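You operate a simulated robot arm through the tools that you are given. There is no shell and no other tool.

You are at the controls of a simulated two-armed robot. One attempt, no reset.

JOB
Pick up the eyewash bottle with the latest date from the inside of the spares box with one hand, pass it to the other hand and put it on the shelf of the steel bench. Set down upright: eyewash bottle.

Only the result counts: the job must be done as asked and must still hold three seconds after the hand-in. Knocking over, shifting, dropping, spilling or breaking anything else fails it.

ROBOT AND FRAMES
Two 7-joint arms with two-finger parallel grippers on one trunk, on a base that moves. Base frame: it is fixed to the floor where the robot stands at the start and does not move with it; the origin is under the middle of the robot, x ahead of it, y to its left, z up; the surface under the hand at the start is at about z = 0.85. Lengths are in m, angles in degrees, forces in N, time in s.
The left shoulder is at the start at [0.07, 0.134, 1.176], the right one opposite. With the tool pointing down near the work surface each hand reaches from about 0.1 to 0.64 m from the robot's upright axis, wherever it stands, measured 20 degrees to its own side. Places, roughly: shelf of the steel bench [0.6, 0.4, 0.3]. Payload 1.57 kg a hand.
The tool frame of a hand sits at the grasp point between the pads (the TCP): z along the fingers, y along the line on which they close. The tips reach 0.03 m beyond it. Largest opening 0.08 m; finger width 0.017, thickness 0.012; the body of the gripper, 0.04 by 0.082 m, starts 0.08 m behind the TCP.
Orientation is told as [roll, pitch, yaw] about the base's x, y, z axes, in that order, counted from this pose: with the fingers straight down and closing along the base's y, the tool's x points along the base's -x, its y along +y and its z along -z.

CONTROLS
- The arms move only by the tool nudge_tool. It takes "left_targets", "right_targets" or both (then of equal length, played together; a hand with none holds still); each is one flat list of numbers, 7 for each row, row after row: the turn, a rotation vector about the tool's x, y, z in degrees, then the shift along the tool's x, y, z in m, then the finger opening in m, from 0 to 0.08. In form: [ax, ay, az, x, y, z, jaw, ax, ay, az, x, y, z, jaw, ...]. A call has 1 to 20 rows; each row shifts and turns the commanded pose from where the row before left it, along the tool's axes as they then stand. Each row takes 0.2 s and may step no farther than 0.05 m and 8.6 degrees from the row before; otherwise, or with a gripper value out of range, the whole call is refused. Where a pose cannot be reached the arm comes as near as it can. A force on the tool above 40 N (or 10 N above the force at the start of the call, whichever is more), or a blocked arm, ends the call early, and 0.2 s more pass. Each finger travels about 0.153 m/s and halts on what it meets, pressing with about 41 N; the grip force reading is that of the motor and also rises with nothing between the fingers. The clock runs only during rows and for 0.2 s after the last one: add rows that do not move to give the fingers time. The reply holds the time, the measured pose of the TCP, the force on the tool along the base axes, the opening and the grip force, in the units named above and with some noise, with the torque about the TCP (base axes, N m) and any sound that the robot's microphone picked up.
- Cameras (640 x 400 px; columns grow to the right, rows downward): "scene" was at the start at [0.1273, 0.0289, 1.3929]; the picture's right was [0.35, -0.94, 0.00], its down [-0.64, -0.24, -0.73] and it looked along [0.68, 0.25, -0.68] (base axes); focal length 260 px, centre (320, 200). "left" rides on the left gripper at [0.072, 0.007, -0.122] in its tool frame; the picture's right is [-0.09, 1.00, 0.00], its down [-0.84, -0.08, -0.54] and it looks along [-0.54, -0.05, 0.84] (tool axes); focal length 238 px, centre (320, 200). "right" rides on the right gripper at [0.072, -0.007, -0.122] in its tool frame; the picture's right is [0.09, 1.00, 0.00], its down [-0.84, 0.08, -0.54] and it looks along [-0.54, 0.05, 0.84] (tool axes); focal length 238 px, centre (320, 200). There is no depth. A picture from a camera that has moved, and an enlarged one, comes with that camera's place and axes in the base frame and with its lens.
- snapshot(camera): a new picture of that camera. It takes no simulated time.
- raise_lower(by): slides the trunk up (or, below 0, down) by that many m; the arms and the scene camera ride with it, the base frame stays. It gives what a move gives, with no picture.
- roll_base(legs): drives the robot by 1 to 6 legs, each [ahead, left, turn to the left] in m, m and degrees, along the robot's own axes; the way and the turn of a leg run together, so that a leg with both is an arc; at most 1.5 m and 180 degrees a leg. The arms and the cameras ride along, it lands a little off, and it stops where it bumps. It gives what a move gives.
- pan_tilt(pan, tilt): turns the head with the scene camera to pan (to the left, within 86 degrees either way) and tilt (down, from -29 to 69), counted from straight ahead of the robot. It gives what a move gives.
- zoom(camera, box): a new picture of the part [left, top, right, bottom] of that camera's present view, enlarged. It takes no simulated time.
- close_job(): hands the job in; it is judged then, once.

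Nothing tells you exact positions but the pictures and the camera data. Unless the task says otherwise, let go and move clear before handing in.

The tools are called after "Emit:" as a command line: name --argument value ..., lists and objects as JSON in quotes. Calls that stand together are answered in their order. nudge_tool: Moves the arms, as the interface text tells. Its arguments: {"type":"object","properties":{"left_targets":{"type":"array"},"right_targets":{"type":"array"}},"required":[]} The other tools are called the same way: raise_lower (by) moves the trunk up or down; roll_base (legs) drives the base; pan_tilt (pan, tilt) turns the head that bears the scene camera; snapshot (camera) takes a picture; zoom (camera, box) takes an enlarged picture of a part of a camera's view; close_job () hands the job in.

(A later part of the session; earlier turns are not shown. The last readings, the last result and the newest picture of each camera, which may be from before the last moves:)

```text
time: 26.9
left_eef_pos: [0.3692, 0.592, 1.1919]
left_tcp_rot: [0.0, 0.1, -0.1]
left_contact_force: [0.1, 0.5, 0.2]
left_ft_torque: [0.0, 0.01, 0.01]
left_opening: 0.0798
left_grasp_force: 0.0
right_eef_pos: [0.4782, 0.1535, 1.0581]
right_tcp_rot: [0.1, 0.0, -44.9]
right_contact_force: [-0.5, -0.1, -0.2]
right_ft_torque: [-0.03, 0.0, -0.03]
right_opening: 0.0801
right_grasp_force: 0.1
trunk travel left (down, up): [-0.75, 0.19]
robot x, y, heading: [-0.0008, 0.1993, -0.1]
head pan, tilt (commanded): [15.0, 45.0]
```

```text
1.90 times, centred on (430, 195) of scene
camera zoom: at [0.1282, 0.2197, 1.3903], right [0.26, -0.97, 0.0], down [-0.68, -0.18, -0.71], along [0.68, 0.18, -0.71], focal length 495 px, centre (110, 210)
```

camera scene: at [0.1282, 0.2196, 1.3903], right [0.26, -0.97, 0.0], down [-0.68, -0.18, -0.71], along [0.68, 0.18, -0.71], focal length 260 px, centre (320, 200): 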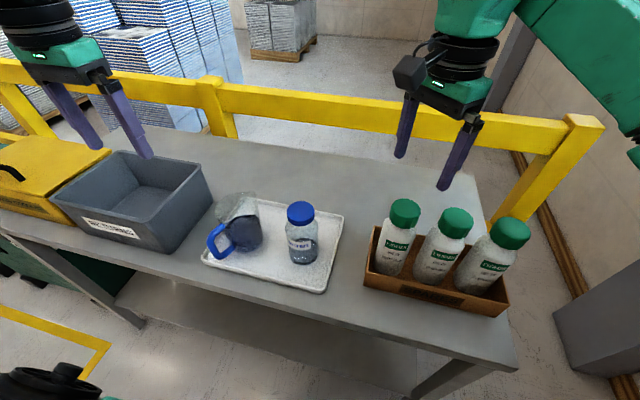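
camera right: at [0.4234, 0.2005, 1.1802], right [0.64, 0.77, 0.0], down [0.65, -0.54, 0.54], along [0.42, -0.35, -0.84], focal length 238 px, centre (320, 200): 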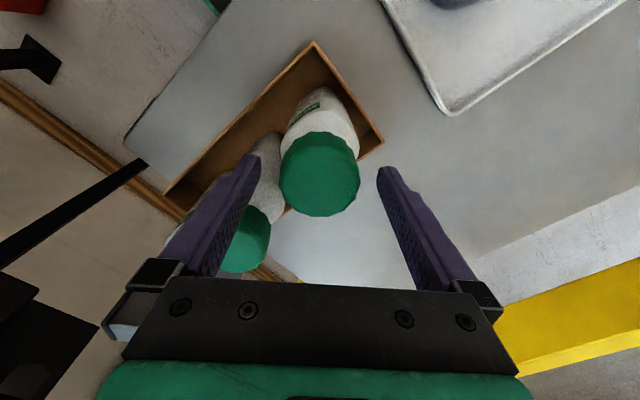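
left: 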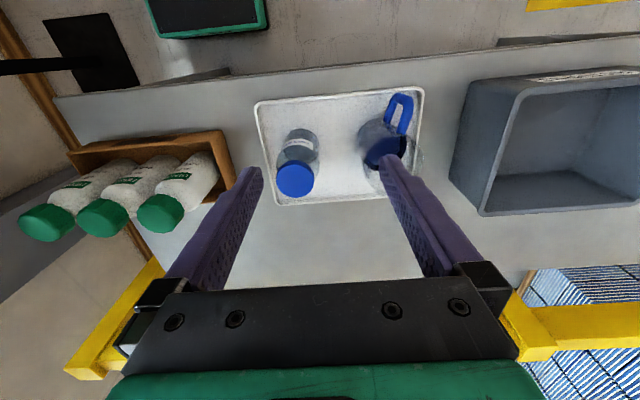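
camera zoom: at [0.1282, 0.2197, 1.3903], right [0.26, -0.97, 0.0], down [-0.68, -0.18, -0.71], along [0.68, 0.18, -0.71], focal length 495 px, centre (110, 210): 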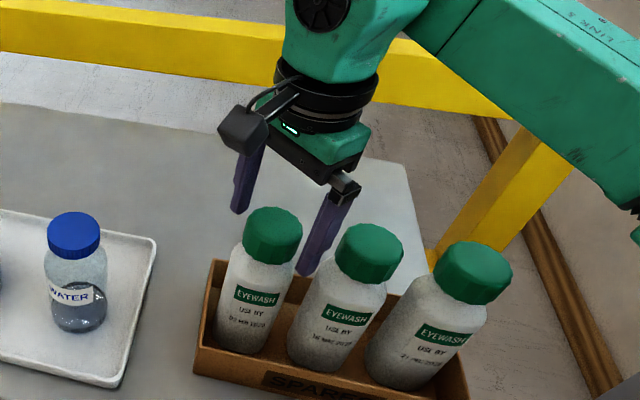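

The cap is centred between the fingers along the closing line (within about 1 mm). I'll descend to the upper body level, z≈0.992, still open.

Emit:
nudge_tool --right_targets '[0, 0, 0, 0.001, 0, 0.025, 0.08, 0, 0, 0, 0.001, 0, 0.025, 0.08, 0, 0, 0, 0, 0, 0.016, 0.08, 0, 0, 0, 0, 0, 0, 0.08]'

Emit:
snapshot --camera "right"

Emit:
zoom --camera "scene" --box '[350, 90, 510, 300]'

```text
time: 27.9
left_eef_pos: [0.3687, 0.5928, 1.1927]
left_tcp_rot: [0.0, 0.0, 0.0]
left_contact_force: [-0.9, 0.0, 0.1]
left_ft_torque: [0.0, 0.0, 0.0]
left_opening: 0.08
left_grasp_force: 0.0
right_eef_pos: [0.4762, 0.1543, 0.9907]
right_tcp_rot: [0.0, 0.0, -45.0]
right_contact_force: [0.5, -0.7, -0.2]
right_ft_torque: [0.0, -0.01, 0.01]
right_opening: 0.0801
right_grasp_force: 0.1
trunk travel left (down, up): [-0.75, 0.19]
robot x, y, heading: [-0.0003, 0.198, 0.0]
head pan, tilt (commanded): [15.0, 45.0]
```

```text
taken
camera right: at [0.4213, 0.2012, 1.1139], right [0.64, 0.77, 0.0], down [0.65, -0.54, 0.54], along [0.42, -0.35, -0.84], focal length 238 px, centre (320, 200)
```

right: 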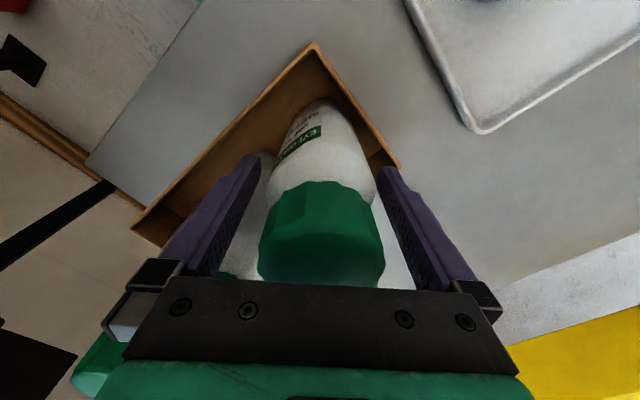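

```text
1.90 times, centred on (430, 195) of scene
camera zoom: at [0.1282, 0.2196, 1.3903], right [0.26, -0.97, 0.0], down [-0.68, -0.18, -0.71], along [0.68, 0.18, -0.71], focal length 495 px, centre (110, 210)
```

zoom: 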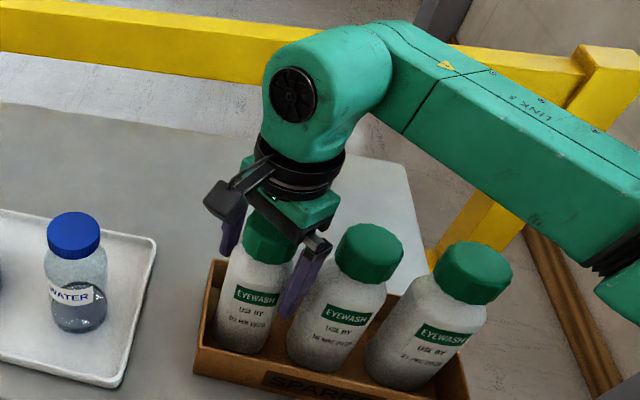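

The bottle sits well centred between the open fingers and the neighbour is clear. I'll close gently in steps.

Emit:
nudge_tool --right_targets '[0, 0, 0, 0, 0, 0, 0.074, 0, 0, 0, 0, 0, 0, 0.069, 0, 0, 0, 0, 0, 0, 0.065, 0, 0, 0, 0, 0, 0, 0.06, 0, 0, 0, 0, 0, 0, 0.05, 0, 0, 0, 0, 0, 0, 0.04, 0, 0, 0, 0, 0, 0, 0.04]'

Emit:
snapshot --camera "right"

Emit:
zoom --camera "scene" --box '[350, 90, 510, 300]'

```text
time: 29.6
left_eef_pos: [0.3694, 0.5925, 1.1919]
left_tcp_rot: [0.0, 0.2, 0.0]
left_contact_force: [-0.5, 0.4, 0.1]
left_ft_torque: [0.0, 0.0, 0.02]
left_opening: 0.08
left_grasp_force: 0.0
right_eef_pos: [0.4763, 0.1539, 0.9921]
right_tcp_rot: [-0.1, 0.0, -45.0]
right_contact_force: [1.6, 1.4, 2.1]
right_ft_torque: [-0.02, -0.09, 0.02]
right_opening: 0.0613
right_grasp_force: 40.7
trunk travel left (down, up): [-0.75, 0.19]
robot x, y, heading: [-0.004, 0.1968, -0.1]
head pan, tilt (commanded): [15.0, 45.0]
```

```text
taken
camera right: at [0.4216, 0.2014, 1.1143], right [0.64, 0.77, 0.0], down [0.65, -0.54, 0.54], along [0.42, -0.35, -0.84], focal length 238 px, centre (320, 200)
```

right: 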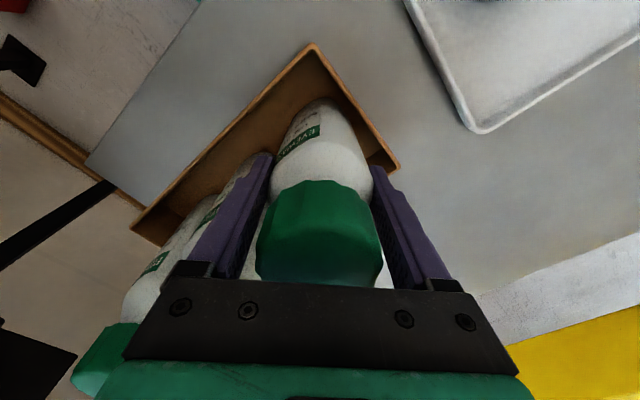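

```text
1.90 times, centred on (430, 195) of scene
camera zoom: at [0.1284, 0.2199, 1.3902], right [0.26, -0.97, 0.0], down [-0.68, -0.18, -0.71], along [0.68, 0.18, -0.71], focal length 495 px, centre (110, 210)
```

zoom: 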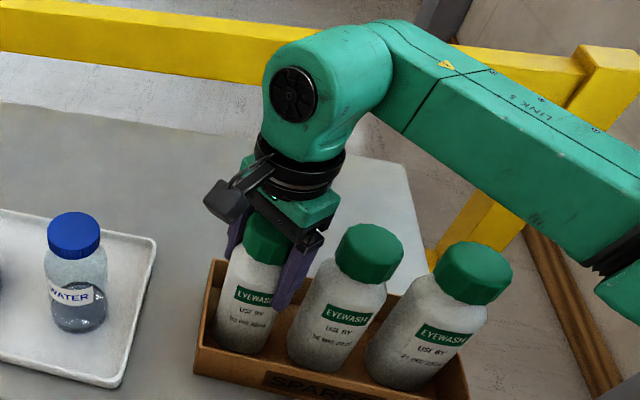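

Grip is firm at 40.7 N with an opening of 0.061. I'll lift slowly a few centimetres first and check for slip.

Emit:
nudge_tool --right_targets '[0, 0, 0, 0, 0, -0.01, 0.04, 0, 0, 0, 0, 0, -0.02, 0.04, 0, 0, 0, 0, 0, -0.02, 0.04, 0, 0, 0, 0, 0, 0, 0.04]'

Emit:
snapshot --camera "right"

Emit:
snapshot --camera "scene"

```text
time: 30.6
left_eef_pos: [0.3689, 0.5912, 1.1913]
left_tcp_rot: [0.0, 0.0, 0.0]
left_contact_force: [0.0, -0.1, -0.4]
left_ft_torque: [0.01, 0.0, 0.02]
left_opening: 0.0803
left_grasp_force: 0.0
right_eef_pos: [0.4775, 0.155, 1.0405]
right_tcp_rot: [0.1, 0.2, -45.0]
right_contact_force: [-0.2, 2.0, -4.9]
right_ft_torque: [0.02, 0.03, 0.0]
right_opening: 0.0614
right_grasp_force: 41.1
trunk travel left (down, up): [-0.75, 0.19]
robot x, y, heading: [0.0042, 0.1957, -0.2]
head pan, tilt (commanded): [15.0, 45.0]
```

```text
taken
camera right: at [0.4223, 0.2018, 1.164], right [0.64, 0.77, 0.0], down [0.65, -0.54, 0.54], along [0.42, -0.35, -0.84], focal length 238 px, centre (320, 200)
```

right: 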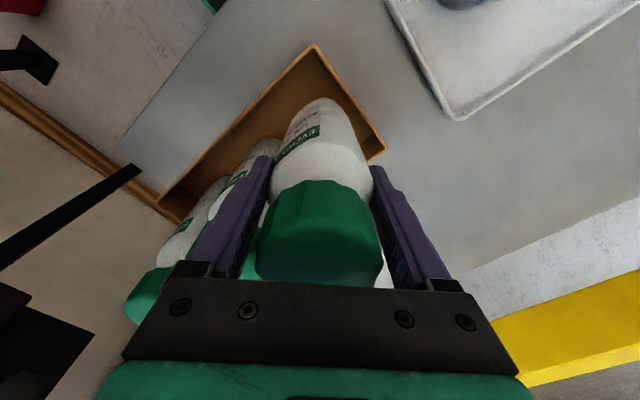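

```text
taken
camera scene: at [0.1294, 0.2193, 1.3901], right [0.26, -0.97, 0.0], down [-0.68, -0.18, -0.71], along [0.68, 0.18, -0.71], focal length 260 px, centre (320, 200)
```

scene: 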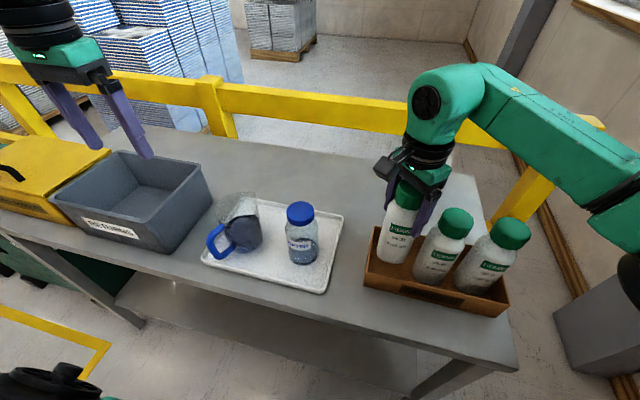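

The lift holds at about 5 N of weight, with no slip in the picture. I'll raise it further until the base is above the neighbouring caps.

Emit:
nudge_tool --right_targets '[0, 0, 0, 0, 0, -0.03, 0.04, 0, 0, 0, 0, 0, -0.04, 0.04, 0, 0, 0, 0, 0, -0.04, 0.04, 0, 0, 0, 0, 0, -0.04, 0.04, 0, 0, 0, 0, 0, -0.02, 0.04, 0, 0, 0, 0, 0, 0, 0.04]'

Emit:
snapshot --camera "right"

Emit:
snapshot --camera "scene"

```text
time: 31.9
left_eef_pos: [0.3698, 0.5918, 1.1917]
left_tcp_rot: [0.0, 0.0, -0.1]
left_contact_force: [1.2, -0.3, 0.5]
left_ft_torque: [0.03, -0.01, -0.03]
left_opening: 0.08
left_grasp_force: 0.0
right_eef_pos: [0.478, 0.1556, 1.2106]
right_tcp_rot: [0.1, 0.1, -45.0]
right_contact_force: [-0.2, 0.6, -5.1]
right_ft_torque: [0.02, 0.02, -0.01]
right_opening: 0.061
right_grasp_force: 40.5
trunk travel left (down, up): [-0.75, 0.19]
robot x, y, heading: [-0.001, 0.2007, -0.1]
head pan, tilt (commanded): [15.0, 45.0]
```

```text
taken
camera right: at [0.4231, 0.2021, 1.334], right [0.64, 0.77, 0.0], down [0.65, -0.54, 0.54], along [0.42, -0.35, -0.84], focal length 238 px, centre (320, 200)
```

right: 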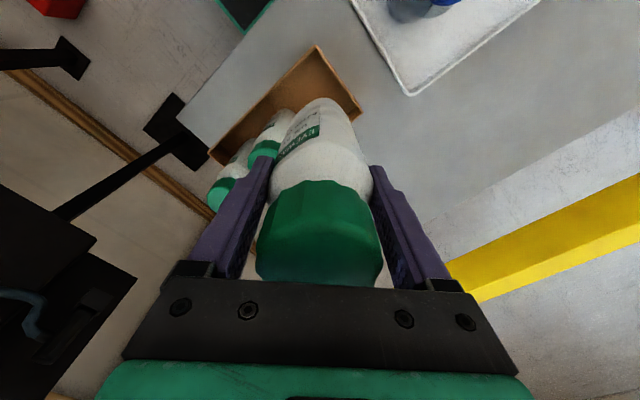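

```text
taken
camera scene: at [0.1298, 0.2192, 1.3901], right [0.26, -0.97, 0.0], down [-0.68, -0.18, -0.71], along [0.68, 0.18, -0.71], focal length 260 px, centre (320, 200)
```

scene: 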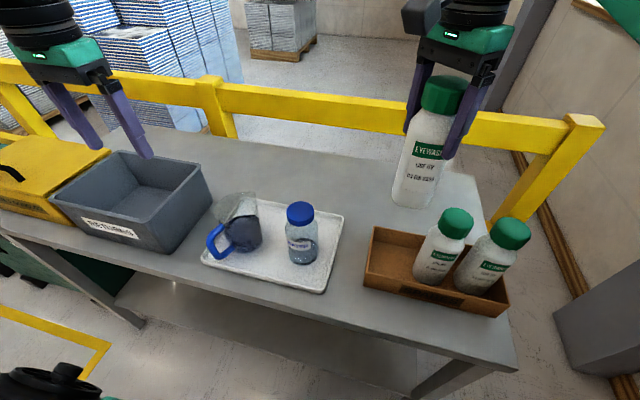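

The bottle is lifted cleanly and the other two are untouched. Before backing away from the bench I'll check the floor behind me on both sides.

Emit:
pan_tilt --pan 86 --tilt 50

Emit:
snapshot --camera "scene"

Emit:
pan_tilt --pan -86 --tilt 50

Emit:
snapshot --camera "scene"

```text
time: 33.4
left_eef_pos: [0.3696, 0.592, 1.1918]
left_tcp_rot: [0.0, 0.1, -0.1]
left_contact_force: [-1.0, 0.0, -0.1]
left_ft_torque: [-0.01, 0.04, -0.01]
left_opening: 0.0799
left_grasp_force: 0.0
right_eef_pos: [0.4769, 0.1551, 1.2104]
right_tcp_rot: [0.1, 0.1, -45.0]
right_contact_force: [-1.0, -0.7, -5.1]
right_ft_torque: [-0.06, 0.01, -0.01]
right_opening: 0.0611
right_grasp_force: 41.0
trunk travel left (down, up): [-0.75, 0.19]
robot x, y, heading: [-0.0004, 0.1987, 0.0]
head pan, tilt (commanded): [85.9, 50.0]
```

```text
taken
camera scene: at [0.0561, 0.2753, 1.3833], right [1.0, -0.07, 0.0], down [-0.06, -0.76, -0.64], along [0.05, 0.64, -0.77], focal length 260 px, centre (320, 200)
```

scene: 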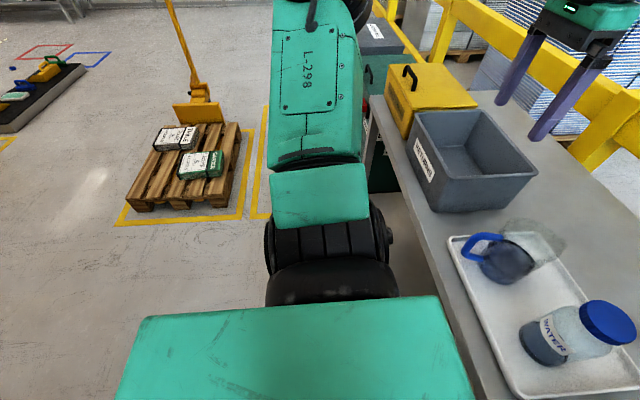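

```text
time: 36.0
left_eef_pos: [0.3704, 0.5929, 1.1921]
left_tcp_rot: [-0.1, 0.0, -0.1]
left_contact_force: [-0.4, 0.6, -0.2]
left_ft_torque: [0.03, 0.02, 0.0]
left_opening: 0.08
left_grasp_force: 0.1
right_eef_pos: [0.4777, 0.1555, 1.2112]
right_tcp_rot: [0.0, 0.0, -45.1]
right_contact_force: [-0.2, -0.5, -5.0]
right_ft_torque: [0.03, 0.01, 0.04]
right_opening: 0.0611
right_grasp_force: 41.3
trunk travel left (down, up): [-0.75, 0.19]
robot x, y, heading: [-0.0018, 0.2008, -0.1]
head pan, tilt (commanded): [-85.9, 50.0]
```

```text
taken
camera scene: at [0.0561, 0.1216, 1.3833], right [-1.0, -0.07, 0.0], down [-0.06, 0.76, -0.64], along [0.05, -0.64, -0.77], focal length 260 px, centre (320, 200)
```

scene: 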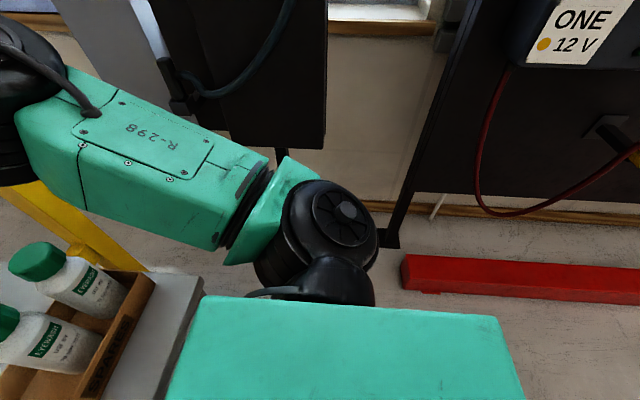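

The floor on the left is clear and the red bar on the right lies well beyond the base (y < −0.44). I'll back up straight by 0.45 m with the bottle held.

Emit:
roll_base --legs '[[-0.45, 0, 0]]'

Emit:
pan_tilt --pan 0 --tilt 40

Emit:
snapshot --camera "scene"

Emit:
snapshot --camera "left"

```text
time: 38.7
left_eef_pos: [-0.0801, 0.5932, 1.1923]
left_tcp_rot: [0.1, 0.1, 0.2]
left_contact_force: [0.4, 0.1, 0.0]
left_ft_torque: [0.01, -0.01, 0.0]
left_opening: 0.0801
left_grasp_force: 0.1
right_eef_pos: [0.0311, 0.1553, 1.2101]
right_tcp_rot: [-0.1, 0.1, -44.8]
right_contact_force: [-1.1, 0.3, -5.4]
right_ft_torque: [-0.01, 0.01, 0.01]
right_opening: 0.0611
right_grasp_force: 41.0
trunk travel left (down, up): [-0.75, 0.19]
robot x, y, heading: [-0.4423, 0.1954, 0.1]
head pan, tilt (commanded): [-85.9, 50.0]
```

```text
time: 40.3
left_eef_pos: [-0.0809, 0.5924, 1.1928]
left_tcp_rot: [0.0, -0.1, 0.2]
left_contact_force: [0.2, 0.5, -0.1]
left_ft_torque: [0.0, 0.03, 0.03]
left_opening: 0.0801
left_grasp_force: 0.1
right_eef_pos: [0.0301, 0.1567, 1.2124]
right_tcp_rot: [0.0, 0.1, -44.8]
right_contact_force: [-0.8, -0.3, -4.6]
right_ft_torque: [-0.01, -0.01, 0.0]
right_opening: 0.0612
right_grasp_force: 41.3
trunk travel left (down, up): [-0.75, 0.19]
robot x, y, heading: [-0.4506, 0.198, 0.2]
head pan, tilt (commanded): [0.0, 40.0]
```

```text
taken
camera scene: at [-0.3122, 0.198, 1.3974], right [0.0, -1.0, 0.0], down [-0.64, 0.0, -0.77], along [0.77, 0.0, -0.64], focal length 260 px, centre (320, 200)
```

scene: 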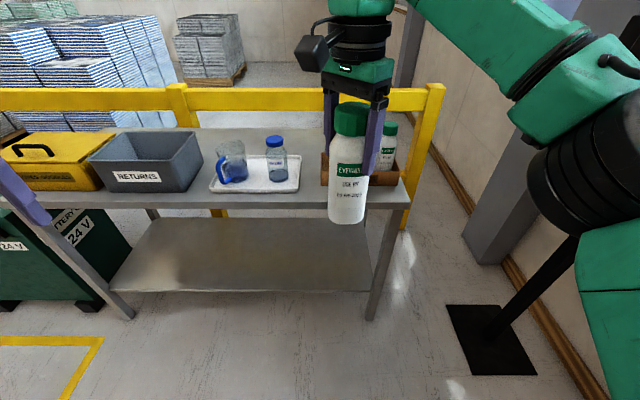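

```text
taken
camera left: at [-0.1515, 0.5987, 1.314], right [0.09, 1.0, 0.0], down [0.84, -0.07, 0.54], along [0.54, -0.05, -0.84], focal length 238 px, centre (320, 200)
```

left: 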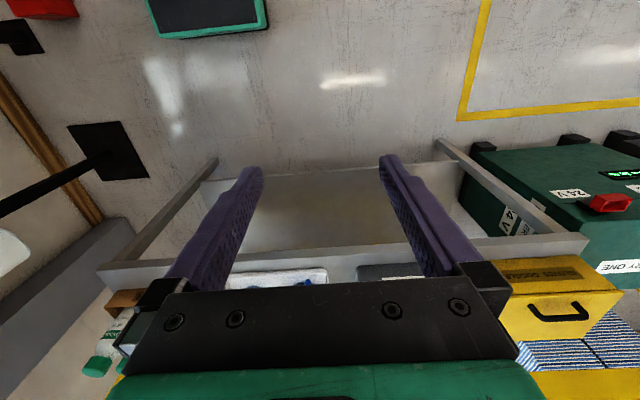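

The bottle is over free floor at about (0.03, 0.157), and the shelf below the bench is empty and in view. Next I'll turn the left hand in place to pitch −60°, yaw −45°, so it can come from my left and below the right hand.

Emit:
nudge_tool --left_targets '[0, 0, 7.5, 0, 0, 0, 0.08, 0, 0, 7.5, 0, 0, 0, 0.08, 0, 0, 7.5, 0, 0, 0, 0.08, 0, 0, 7.5, 0, 0, 0, 0.08, 0, 0, 7.5, 0, 0, 0, 0.08, 0, 0, 7.5, 0, 0, 0, 0.08, 0, -7.5, 0, 0, 0, 0, 0.08, 0, -7.5, 0, 0, 0, 0, 0.08, 0, -7.5, 0, 0, 0, 0, 0.08, 0, -7.5, 0, 0, 0, 0, 0.08, 0, -7.5, 0, 0, 0, 0, 0.08, 0, -7.5, 0, 0, 0, 0, 0.08, 0, -7.5, 0, 0, 0, 0, 0.08, 0, -7.5, 0, 0, 0, 0, 0.08, 0, 0, 0, 0, 0, 0, 0.08]'

Emit:
pan_tilt --pan 25 --tilt 30

Emit:
snapshot --camera "scene"

Emit:
snapshot --camera "left"

```text
time: 43.5
left_eef_pos: [-0.0803, 0.5932, 1.1923]
left_tcp_rot: [0.0, -60.1, -44.7]
left_contact_force: [-0.5, -0.2, 0.6]
left_ft_torque: [0.0, 0.0, 0.0]
left_opening: 0.0801
left_grasp_force: 0.1
right_eef_pos: [0.0303, 0.156, 1.2118]
right_tcp_rot: [0.0, 0.0, -44.8]
right_contact_force: [-0.3, 0.4, -5.0]
right_ft_torque: [0.01, 0.02, 0.03]
right_opening: 0.0612
right_grasp_force: 40.5
trunk travel left (down, up): [-0.75, 0.19]
robot x, y, heading: [-0.4476, 0.1955, 0.1]
head pan, tilt (commanded): [0.0, 40.0]
```

```text
time: 44.4
left_eef_pos: [-0.0808, 0.5927, 1.1917]
left_tcp_rot: [0.0, -60.0, -44.6]
left_contact_force: [-0.1, 0.4, 0.3]
left_ft_torque: [-0.01, 0.0, -0.03]
left_opening: 0.0797
left_grasp_force: 0.1
right_eef_pos: [0.0293, 0.1557, 1.2125]
right_tcp_rot: [0.0, 0.1, -44.8]
right_contact_force: [-0.7, -0.4, -4.8]
right_ft_torque: [-0.02, 0.02, 0.0]
right_opening: 0.0613
right_grasp_force: 40.4
trunk travel left (down, up): [-0.75, 0.19]
robot x, y, heading: [-0.4468, 0.1945, 0.3]
head pan, tilt (commanded): [25.0, 30.0]
```

```text
taken
camera scene: at [-0.3155, 0.2362, 1.4127], right [0.43, -0.9, 0.0], down [-0.45, -0.21, -0.87], along [0.78, 0.37, -0.5], focal length 260 px, centre (320, 200)
```

scene: 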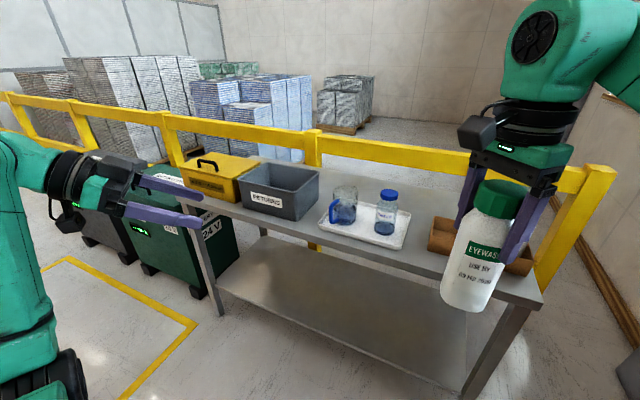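

```text
taken
camera left: at [-0.1755, 0.6967, 1.1907], right [0.73, 0.67, 0.08], down [-0.09, -0.02, 1.0], along [0.67, -0.74, 0.05], focal length 238 px, centre (320, 200)
```

left: 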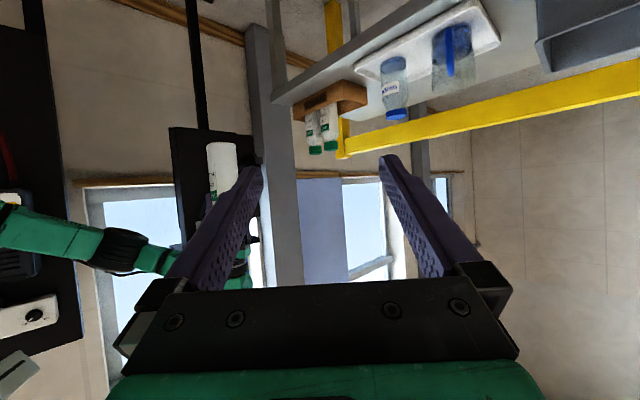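

The left hand reached its tilted pose and the space between the hands is clear. I'll zoom in to measure the held bottle's base and axis.

Emit:
zoom --camera "scene" --box '[420, 130, 580, 330]'

Emit:
zoom --camera "left" --box '[160, 120, 290, 300]'

```text
2.00 times, centred on (500, 230) of scene
camera zoom: at [-0.3155, 0.2362, 1.4127], right [0.43, -0.9, 0.0], down [-0.45, -0.21, -0.87], along [0.78, 0.37, -0.5], focal length 520 px, centre (-40, 140)
```

zoom: 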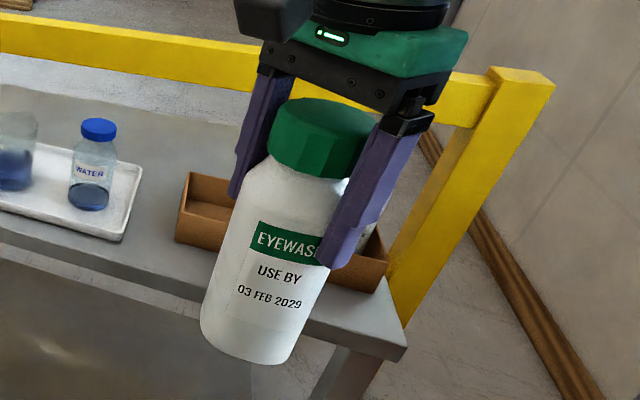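

```text
2.22 times, centred on (225, 210) of left
camera zoom: at [-0.1755, 0.6967, 1.1907], right [0.73, 0.67, 0.08], down [-0.09, -0.02, 1.0], along [0.67, -0.74, 0.05], focal length 530 px, centre (531, 178)
```

zoom: 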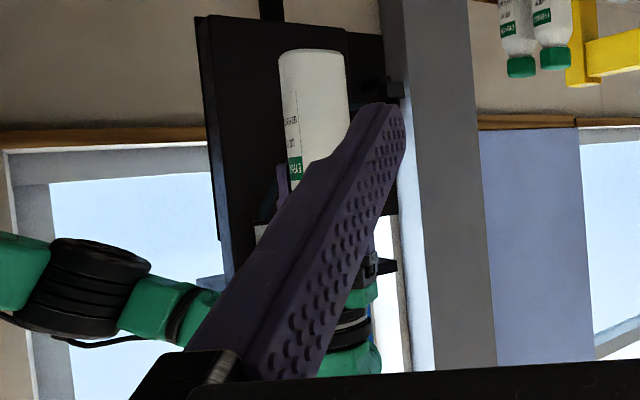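

The bottle base is at z≈1.076 and its axis at about (0.030, 0.156). I'll move the left hand to a waiting point 0.15 m short of the bottle, at z≈1.138, well below the right fingertips (z≈1.182).

Emit:
nudge_tool --left_targets '[0, 0, 0, -0.00886, -0.02893, 0.02885, 0.08, 0, 0, 0, -0.00886, -0.02893, 0.02885, 0.08, 0, 0, 0, -0.00886, -0.02893, 0.02885, 0.08, 0, 0, 0, -0.00886, -0.02893, 0.02885, 0.08, 0, 0, 0, -0.00886, -0.02893, 0.02885, 0.08, 0, 0, 0, -0.00886, -0.02893, 0.02885, 0.08, 0, 0, 0, -0.00886, -0.02893, 0.02885, 0.08, 0, 0, 0, -0.00886, -0.02893, 0.02885, 0.08, 0, 0, 0, 0, 0, 0, 0.08]'

Emit:
snapshot --camera "scene"

Emit:
snapshot --camera "left"

```text
time: 46.4
left_eef_pos: [-0.0785, 0.4584, 1.1695]
left_tcp_rot: [0.0, -60.1, -44.7]
left_contact_force: [-0.2, 0.6, -0.2]
left_ft_torque: [0.0, 0.0, 0.02]
left_opening: 0.08
left_grasp_force: 0.1
left hand out of reach, approached as far as the arm can: row 4, 5, 6, 7, 8
right_eef_pos: [0.0304, 0.1556, 1.2114]
right_tcp_rot: [0.0, 0.1, -44.7]
right_contact_force: [-0.3, 0.1, -5.1]
right_ft_torque: [0.04, 0.02, -0.01]
right_opening: 0.061
right_grasp_force: 41.3
trunk travel left (down, up): [-0.75, 0.19]
robot x, y, heading: [-0.4458, 0.196, 0.4]
head pan, tilt (commanded): [25.0, 30.0]
```

```text
taken
camera scene: at [-0.3155, 0.2362, 1.4128], right [0.43, -0.9, 0.0], down [-0.45, -0.21, -0.87], along [0.78, 0.37, -0.5], focal length 260 px, centre (320, 200)
```

scene: 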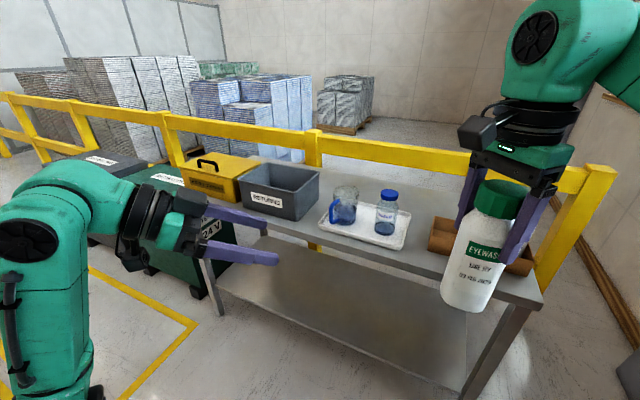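

```text
taken
camera left: at [-0.1731, 0.5623, 1.1686], right [0.73, 0.67, 0.08], down [-0.09, -0.02, 1.0], along [0.67, -0.74, 0.05], focal length 238 px, centre (320, 200)
```

left: 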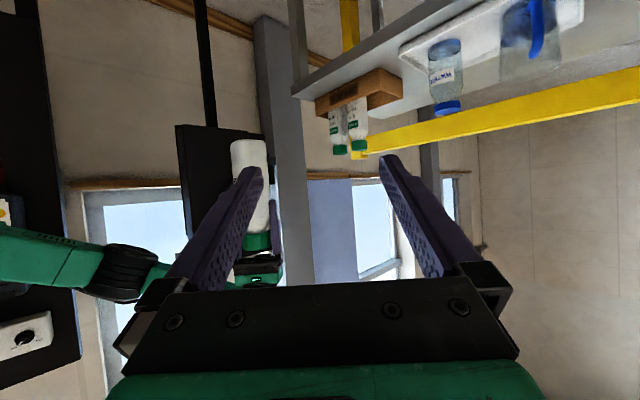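

The left arm can't go further right in that orientation because its wrist gets too close to the shoulder. Pointing the left tool to my right (yaw −90°) keeps the wrist out to the left, so I'll turn it that way in place.

Emit:
nudge_tool --left_targets '[6.495, 0, 3.75, 0, 0, 0, 0.08, 6.495, 0, 3.75, 0, 0, 0, 0.08, 6.495, 0, 3.75, 0, 0, 0, 0.08, 6.495, 0, 3.75, 0, 0, 0, 0.08, 6.495, 0, 3.75, 0, 0, 0, 0.08, 6.495, 0, 3.75, 0, 0, 0, 0.08, 0, 0, 0, 0, 0, 0, 0.08]'

Emit:
snapshot --camera "scene"

```text
time: 48.0
left_eef_pos: [-0.0784, 0.4592, 1.1689]
left_tcp_rot: [-0.1, -60.1, -89.9]
left_contact_force: [0.6, -0.1, 0.4]
left_ft_torque: [-0.03, 0.06, 0.03]
left_opening: 0.08
left_grasp_force: 0.0
right_eef_pos: [0.0292, 0.1559, 1.211]
right_tcp_rot: [0.0, 0.0, -44.8]
right_contact_force: [-0.3, -0.4, -5.3]
right_ft_torque: [0.02, 0.01, 0.0]
right_opening: 0.061
right_grasp_force: 40.7
trunk travel left (down, up): [-0.75, 0.19]
robot x, y, heading: [-0.4497, 0.2008, 0.2]
head pan, tilt (commanded): [25.0, 30.0]
```

```text
taken
camera scene: at [-0.3158, 0.2364, 1.4128], right [0.43, -0.9, 0.0], down [-0.45, -0.21, -0.87], along [0.78, 0.37, -0.5], focal length 260 px, centre (320, 200)
```

scene: 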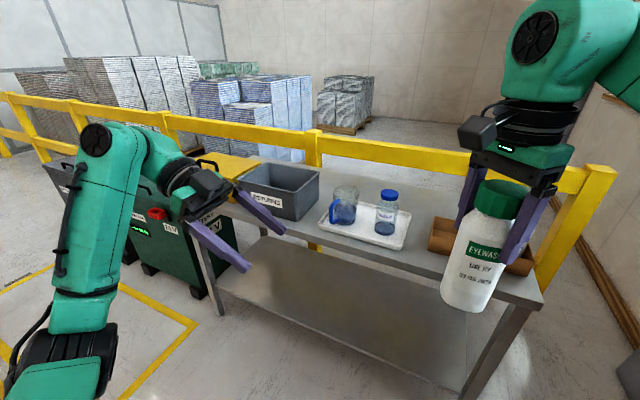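

The left hand now points right with its pose fully reached. I'll move it to the pre-grasp point about 0.15 m to the left of the bottle.

Emit:
nudge_tool --left_targets '[0, 0, 0, -0.00994, 0.0216, 0.0296, 0.08, 0, 0, 0, -0.00994, 0.0216, 0.0296, 0.08, 0, 0, 0, -0.00994, 0.0216, 0.0296, 0.08, 0, 0, 0, -0.00994, 0.0216, 0.0296, 0.08, 0, 0, 0, -0.00994, 0.0216, 0.0296, 0.08, 0, 0, 0, 0, 0, 0, 0.08]'

Emit:
snapshot --camera "scene"

Emit:
snapshot --camera "left"

```text
time: 49.4
left_eef_pos: [0.0296, 0.3073, 1.1361]
left_tcp_rot: [0.0, -60.0, -89.7]
left_contact_force: [-0.2, 0.9, -0.5]
left_ft_torque: [-0.01, 0.01, 0.0]
left_opening: 0.0802
left_grasp_force: 0.0
right_eef_pos: [0.0301, 0.1565, 1.2109]
right_tcp_rot: [-0.1, 0.0, -44.8]
right_contact_force: [-0.4, 0.4, -4.5]
right_ft_torque: [-0.02, 0.03, -0.02]
right_opening: 0.061
right_grasp_force: 40.5
trunk travel left (down, up): [-0.75, 0.19]
robot x, y, heading: [-0.4537, 0.1976, 0.0]
head pan, tilt (commanded): [25.0, 30.0]
```

```text
taken
camera scene: at [-0.3161, 0.237, 1.4128], right [0.43, -0.9, 0.0], down [-0.45, -0.21, -0.87], along [0.78, 0.37, -0.5], focal length 260 px, centre (320, 200)
```

scene: 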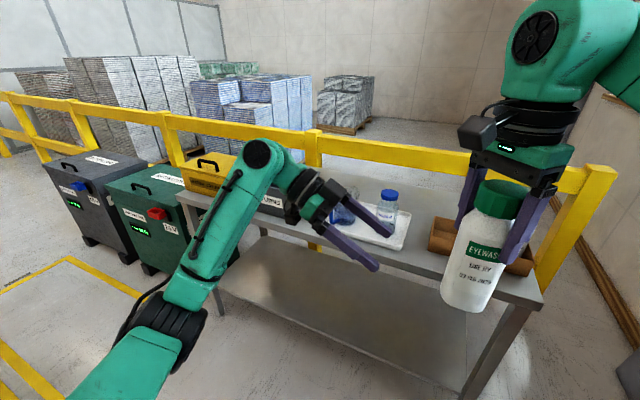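

```text
taken
camera left: at [0.0374, 0.4481, 1.1361], right [1.0, -0.04, 0.08], down [-0.08, 0.05, 1.0], along [-0.05, -1.0, 0.05], focal length 238 px, centre (320, 200)
```

left: 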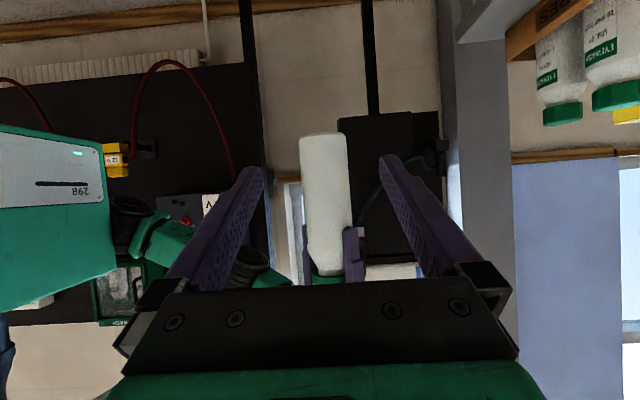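

The left view shows the bottle centred between the left fingers (axis x≈0.030, base z≈1.075). I'll advance straight towards it in small steps.

Emit:
nudge_tool --left_targets '[0, 0, 0, -0.0125, 0, 0.02165, 0.08, 0, 0, 0, -0.0125, 0, 0.02165, 0.08, 0, 0, 0, -0.0125, 0, 0.02165, 0.08, 0, 0, 0, 0, 0, 0, 0.08]'

Emit:
snapshot --camera "left"

Emit:
snapshot --camera "scene"

```text
time: 50.4
left_eef_pos: [0.03, 0.2313, 1.1362]
left_tcp_rot: [-0.2, -60.0, -89.6]
left_contact_force: [0.5, -0.7, -1.0]
left_ft_torque: [-0.02, 0.0, -0.02]
left_opening: 0.0799
left_grasp_force: 0.2
right_eef_pos: [0.0302, 0.1556, 1.2108]
right_tcp_rot: [0.0, 0.0, -44.9]
right_contact_force: [0.0, -0.6, -3.6]
right_ft_torque: [0.03, 0.03, 0.0]
right_opening: 0.061
right_grasp_force: 40.8
trunk travel left (down, up): [-0.75, 0.19]
robot x, y, heading: [-0.4484, 0.1966, 0.3]
head pan, tilt (commanded): [25.0, 30.0]
```

```text
taken
camera left: at [0.037, 0.3732, 1.1363], right [1.0, -0.04, 0.08], down [-0.08, 0.05, 1.0], along [-0.05, -1.0, 0.05], focal length 238 px, centre (320, 200)
```

left: 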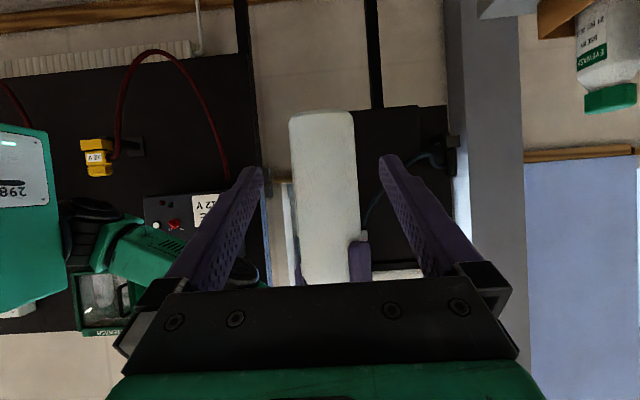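

```text
taken
camera scene: at [-0.3154, 0.2364, 1.4127], right [0.43, -0.9, 0.0], down [-0.45, -0.21, -0.87], along [0.78, 0.37, -0.5], focal length 260 px, centre (320, 200)
```

scene: 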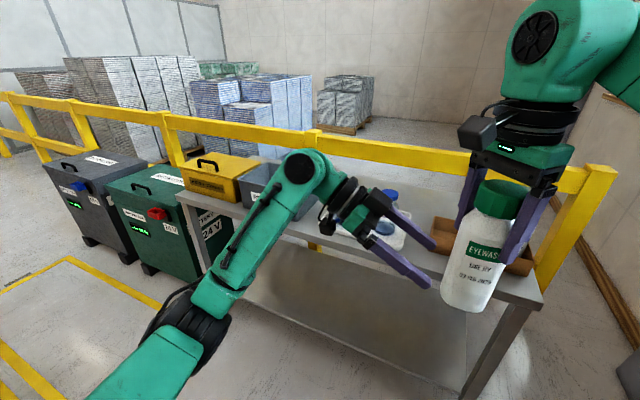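

Bottle stays centred between the left fingers. I'll advance the remaining 0.073 m slowly.

Emit:
nudge_tool --left_targets '[0, 0, 0, -0.00916, 0, 0.01587, 0.08, 0, 0, 0, -0.00916, 0, 0.01587, 0.08, 0, 0, 0, -0.00916, 0, 0.01587, 0.08, 0, 0, 0, -0.00916, 0, 0.01587, 0.08, 0, 0, 0, 0, 0, 0, 0.08]'

Emit:
snapshot --camera "left"

Emit:
zoom --camera "scene" --box '[360, 100, 600, 340]'

```text
time: 51.6
left_eef_pos: [0.0303, 0.1587, 1.137]
left_tcp_rot: [-0.1, -60.1, -89.8]
left_contact_force: [-0.2, 0.6, 0.0]
left_ft_torque: [0.03, 0.02, -0.04]
left_opening: 0.0799
left_grasp_force: 0.0
right_eef_pos: [0.0307, 0.1554, 1.2107]
right_tcp_rot: [0.0, 0.0, -44.8]
right_contact_force: [0.6, 0.4, -4.4]
right_ft_torque: [0.01, 0.0, 0.01]
right_opening: 0.0611
right_grasp_force: 41.0
trunk travel left (down, up): [-0.75, 0.19]
robot x, y, heading: [-0.4428, 0.1943, 0.4]
head pan, tilt (commanded): [25.0, 30.0]
```

```text
taken
camera left: at [0.038, 0.3, 1.137], right [1.0, -0.04, 0.08], down [-0.08, 0.05, 1.0], along [-0.05, -1.0, 0.05], focal length 238 px, centre (320, 200)
```

left: 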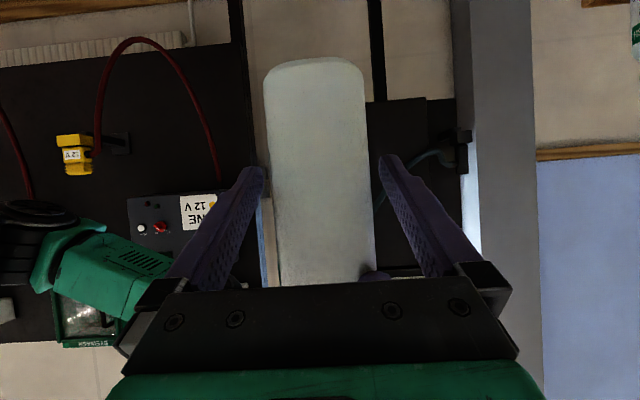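

```text
1.67 times, centred on (480, 220) of scene
camera zoom: at [-0.3155, 0.2367, 1.4128], right [0.43, -0.9, 0.0], down [-0.45, -0.21, -0.87], along [0.78, 0.37, -0.5], focal length 433 px, centre (53, 167)
```

zoom: 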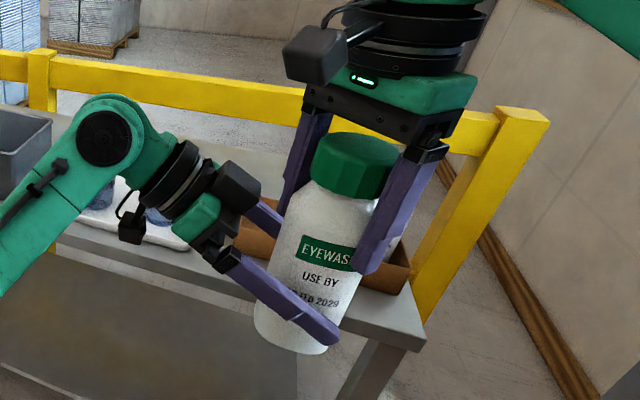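

The left fingers straddle the lower body, centred within a millimetre. I'll close the left hand in gentle steps while the right keeps holding.

Emit:
nudge_tool --left_targets '[0, 0, 0, 0, 0, 0, 0.073, 0, 0, 0, 0, 0, 0, 0.068, 0, 0, 0, 0, 0, 0, 0.065, 0, 0, 0, 0, 0, 0, 0.063, 0, 0, 0, 0, 0, 0, 0.06, 0, 0, 0, 0, 0, 0, 0.05, 0, 0, 0, 0, 0, 0, 0.04, 0, 0, 0, 0, 0, 0, 0.04]'

Emit:
snapshot --camera "left"

Emit:
zoom --camera "scene" --box '[360, 100, 600, 340]'

```text
time: 53.4
left_eef_pos: [0.0321, 0.1589, 1.139]
left_tcp_rot: [-0.1, -59.9, -89.5]
left_contact_force: [12.1, -2.8, -1.0]
left_ft_torque: [0.0, 0.36, 0.14]
left_opening: 0.0583
left_grasp_force: 41.3
right_eef_pos: [0.0297, 0.157, 1.2111]
right_tcp_rot: [-0.1, 0.2, -44.6]
right_contact_force: [-12.9, 2.1, -5.0]
right_ft_torque: [0.2, 0.6, -0.09]
right_opening: 0.0611
right_grasp_force: 40.8
trunk travel left (down, up): [-0.75, 0.19]
robot x, y, heading: [-0.4462, 0.1998, 0.1]
head pan, tilt (commanded): [25.0, 30.0]
```

```text
taken
camera left: at [0.0383, 0.3002, 1.1369], right [1.0, -0.04, 0.08], down [-0.08, 0.05, 1.0], along [-0.04, -1.0, 0.05], focal length 238 px, centre (320, 200)
```

left: 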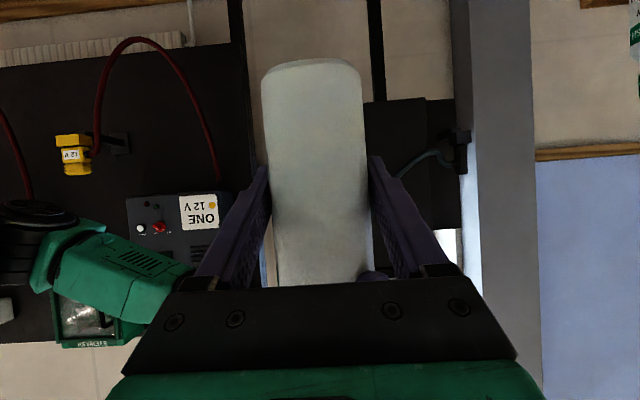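

```text
1.67 times, centred on (480, 220) of scene
camera zoom: at [-0.3154, 0.2362, 1.4128], right [0.43, -0.9, 0.0], down [-0.45, -0.21, -0.87], along [0.78, 0.37, -0.5], focal length 433 px, centre (53, 167)
```

zoom: 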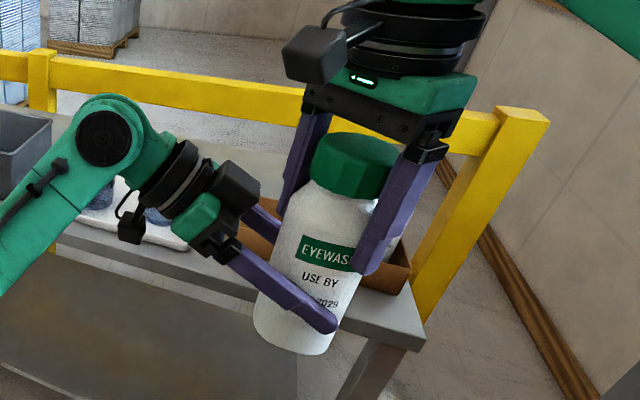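

Both hands hold the bottle, with about 12 N of sideways tension between them. I'll shift the left hand a couple of millimetres along its closing line to relax that before the right lets go.

Emit:
nudge_tool --left_targets '[0, 0, 0, 0, 0.002, 0, 0.04, 0, 0, 0, 0, 0, 0, 0.04]'

```text
time: 54.0
left_eef_pos: [0.0328, 0.1577, 1.1388]
left_tcp_rot: [0.0, -60.0, -89.9]
left_contact_force: [0.9, -0.2, 0.2]
left_ft_torque: [-0.19, -0.56, 0.34]
left_opening: 0.058
left_grasp_force: 41.2
right_eef_pos: [0.0307, 0.1554, 1.2116]
right_tcp_rot: [-0.1, 0.0, -44.9]
right_contact_force: [-1.5, 0.2, -2.8]
right_ft_torque: [0.2, 0.69, -0.35]
right_opening: 0.0613
right_grasp_force: 40.5
trunk travel left (down, up): [-0.75, 0.19]
robot x, y, heading: [-0.4474, 0.1969, 0.1]
head pan, tilt (commanded): [25.0, 30.0]
```

The tension is now about 1 N, so the left hand carries its share. I'll open the right hand in steps and check that the bottle stays put.

Emit:
nudge_tool --right_targets '[0, 0, 0, 0, 0, 0, 0.064, 0, 0, 0, 0, 0, 0, 0.068, 0, 0, 0, 0, 0, 0, 0.074, 0, 0, 0, 0, 0, 0, 0.08, 0, 0, 0, 0, 0, 0, 0.08]'

Emit:
zoom --camera "scene" --box '[360, 100, 600, 340]'

Emit:
snapshot --camera "right"

Emit:
snapshot --camera "left"

```text
time: 55.2
left_eef_pos: [0.0352, 0.1591, 1.1377]
left_tcp_rot: [-0.2, -60.0, -89.7]
left_contact_force: [0.3, -0.5, -0.3]
left_ft_torque: [0.04, 0.0, -0.01]
left_opening: 0.0582
left_grasp_force: 41.1
right_eef_pos: [0.0306, 0.1563, 1.2111]
right_tcp_rot: [0.0, 0.1, -44.8]
right_contact_force: [0.5, 0.3, 0.3]
right_ft_torque: [-0.02, 0.0, 0.02]
right_opening: 0.0802
right_grasp_force: 0.0
trunk travel left (down, up): [-0.75, 0.19]
robot x, y, heading: [-0.451, 0.1978, -0.1]
head pan, tilt (commanded): [25.0, 30.0]
```

```text
1.67 times, centred on (480, 220) of scene
camera zoom: at [-0.3154, 0.2362, 1.4128], right [0.43, -0.9, 0.0], down [-0.45, -0.21, -0.87], along [0.78, 0.37, -0.5], focal length 433 px, centre (53, 167)
```

zoom: 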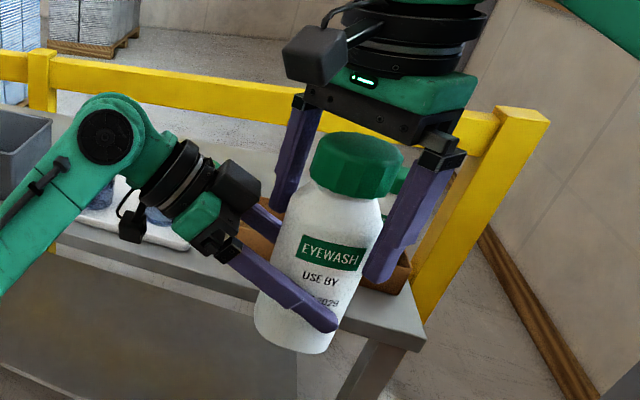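

```text
taken
camera right: at [-0.0252, 0.203, 1.3338], right [0.64, 0.77, 0.0], down [0.65, -0.53, 0.54], along [0.42, -0.34, -0.84], focal length 238 px, centre (320, 200)
```

right: 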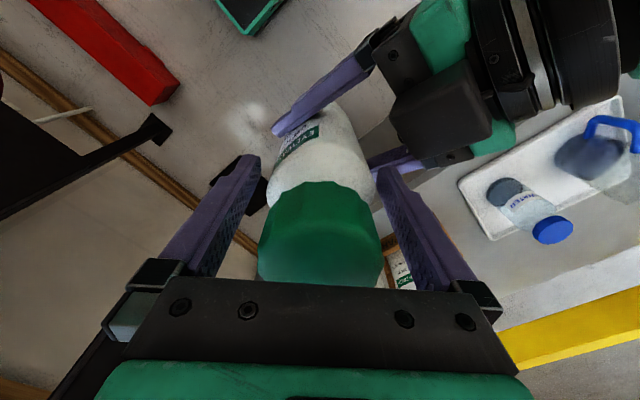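

```text
taken
camera left: at [0.0402, 0.2998, 1.1368], right [1.0, -0.04, 0.08], down [-0.08, 0.05, 1.0], along [-0.05, -1.0, 0.05], focal length 238 px, centre (320, 200)
```

left: 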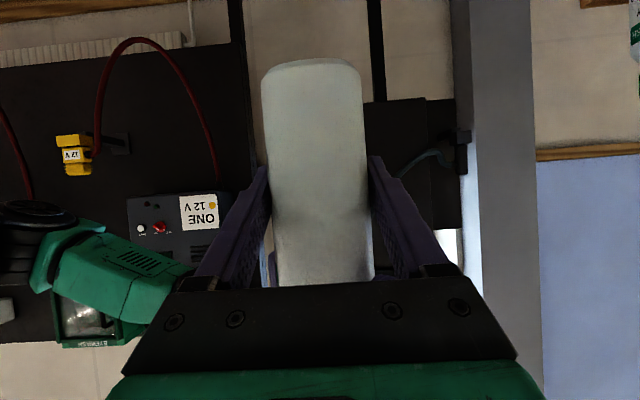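

The right hand is open and the bottle stays in the left hand. The left force reading doesn't show the weight yet, so I'll hold for a moment and read again.

Emit:
nudge_tool --left_targets '[0, 0, 0, 0, 0, 0, 0.04, 0, 0, 0, 0, 0, 0, 0.04]'

Emit:
zoom --camera "right" --box '[200, 60, 460, 300]'

```text
time: 55.8
left_eef_pos: [0.0326, 0.1587, 1.138]
left_tcp_rot: [-0.1, -60.0, -89.7]
left_contact_force: [1.0, -0.6, 0.9]
left_ft_torque: [0.02, 0.0, 0.0]
left_opening: 0.0583
left_grasp_force: 40.9
right_eef_pos: [0.0302, 0.1555, 1.2111]
right_tcp_rot: [0.0, 0.1, -44.8]
right_contact_force: [-0.2, 0.3, -0.1]
right_ft_torque: [0.02, -0.03, -0.02]
right_opening: 0.0798
right_grasp_force: 0.1
trunk travel left (down, up): [-0.75, 0.19]
robot x, y, heading: [-0.4464, 0.1982, 0.2]
head pan, tilt (commanded): [25.0, 30.0]
```

```text
1.67 times, centred on (330, 180) of right
camera zoom: at [-0.0252, 0.203, 1.3338], right [0.64, 0.77, 0.0], down [0.65, -0.53, 0.54], along [0.42, -0.34, -0.84], focal length 397 px, centre (303, 233)
```

zoom: 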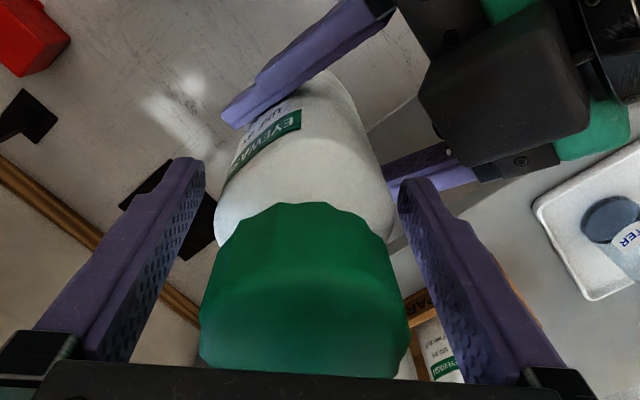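

The bottle is clearly free of the right fingers and gripped by the left. I'll raise the right hand straight up in small steps.

Emit:
nudge_tool --right_targets '[0, 0, 0, 0, 0, -0.02, 0.08, 0, 0, 0, 0, 0, -0.02, 0.08, 0, 0, 0, 0, 0, 0, 0.08]'

Emit:
snapshot --camera "scene"

```text
time: 56.6
left_eef_pos: [0.0343, 0.1587, 1.1368]
left_tcp_rot: [-0.2, -59.9, -89.6]
left_contact_force: [-0.4, 0.7, 0.2]
left_ft_torque: [-0.02, 0.03, -0.04]
left_opening: 0.0583
left_grasp_force: 41.2
right_eef_pos: [0.0303, 0.1563, 1.2509]
right_tcp_rot: [-0.1, 0.1, -44.8]
right_contact_force: [-0.1, 0.2, 0.4]
right_ft_torque: [0.04, 0.01, 0.01]
right_opening: 0.0799
right_grasp_force: 0.0
trunk travel left (down, up): [-0.75, 0.19]
robot x, y, heading: [-0.4496, 0.1981, 0.2]
head pan, tilt (commanded): [25.0, 30.0]
```

```text
taken
camera scene: at [-0.3148, 0.2358, 1.4127], right [0.43, -0.9, 0.0], down [-0.45, -0.21, -0.87], along [0.78, 0.37, -0.5], focal length 260 px, centre (320, 200)
```

scene: 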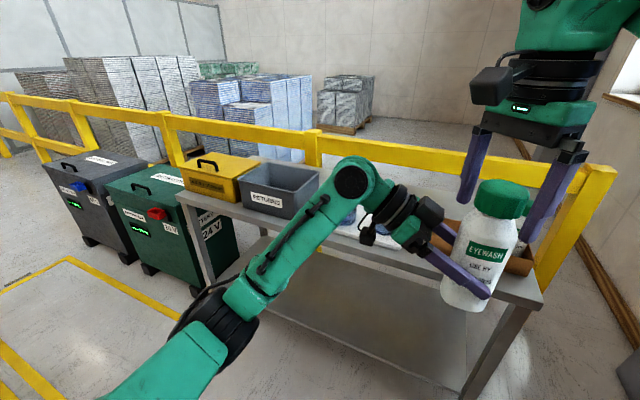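

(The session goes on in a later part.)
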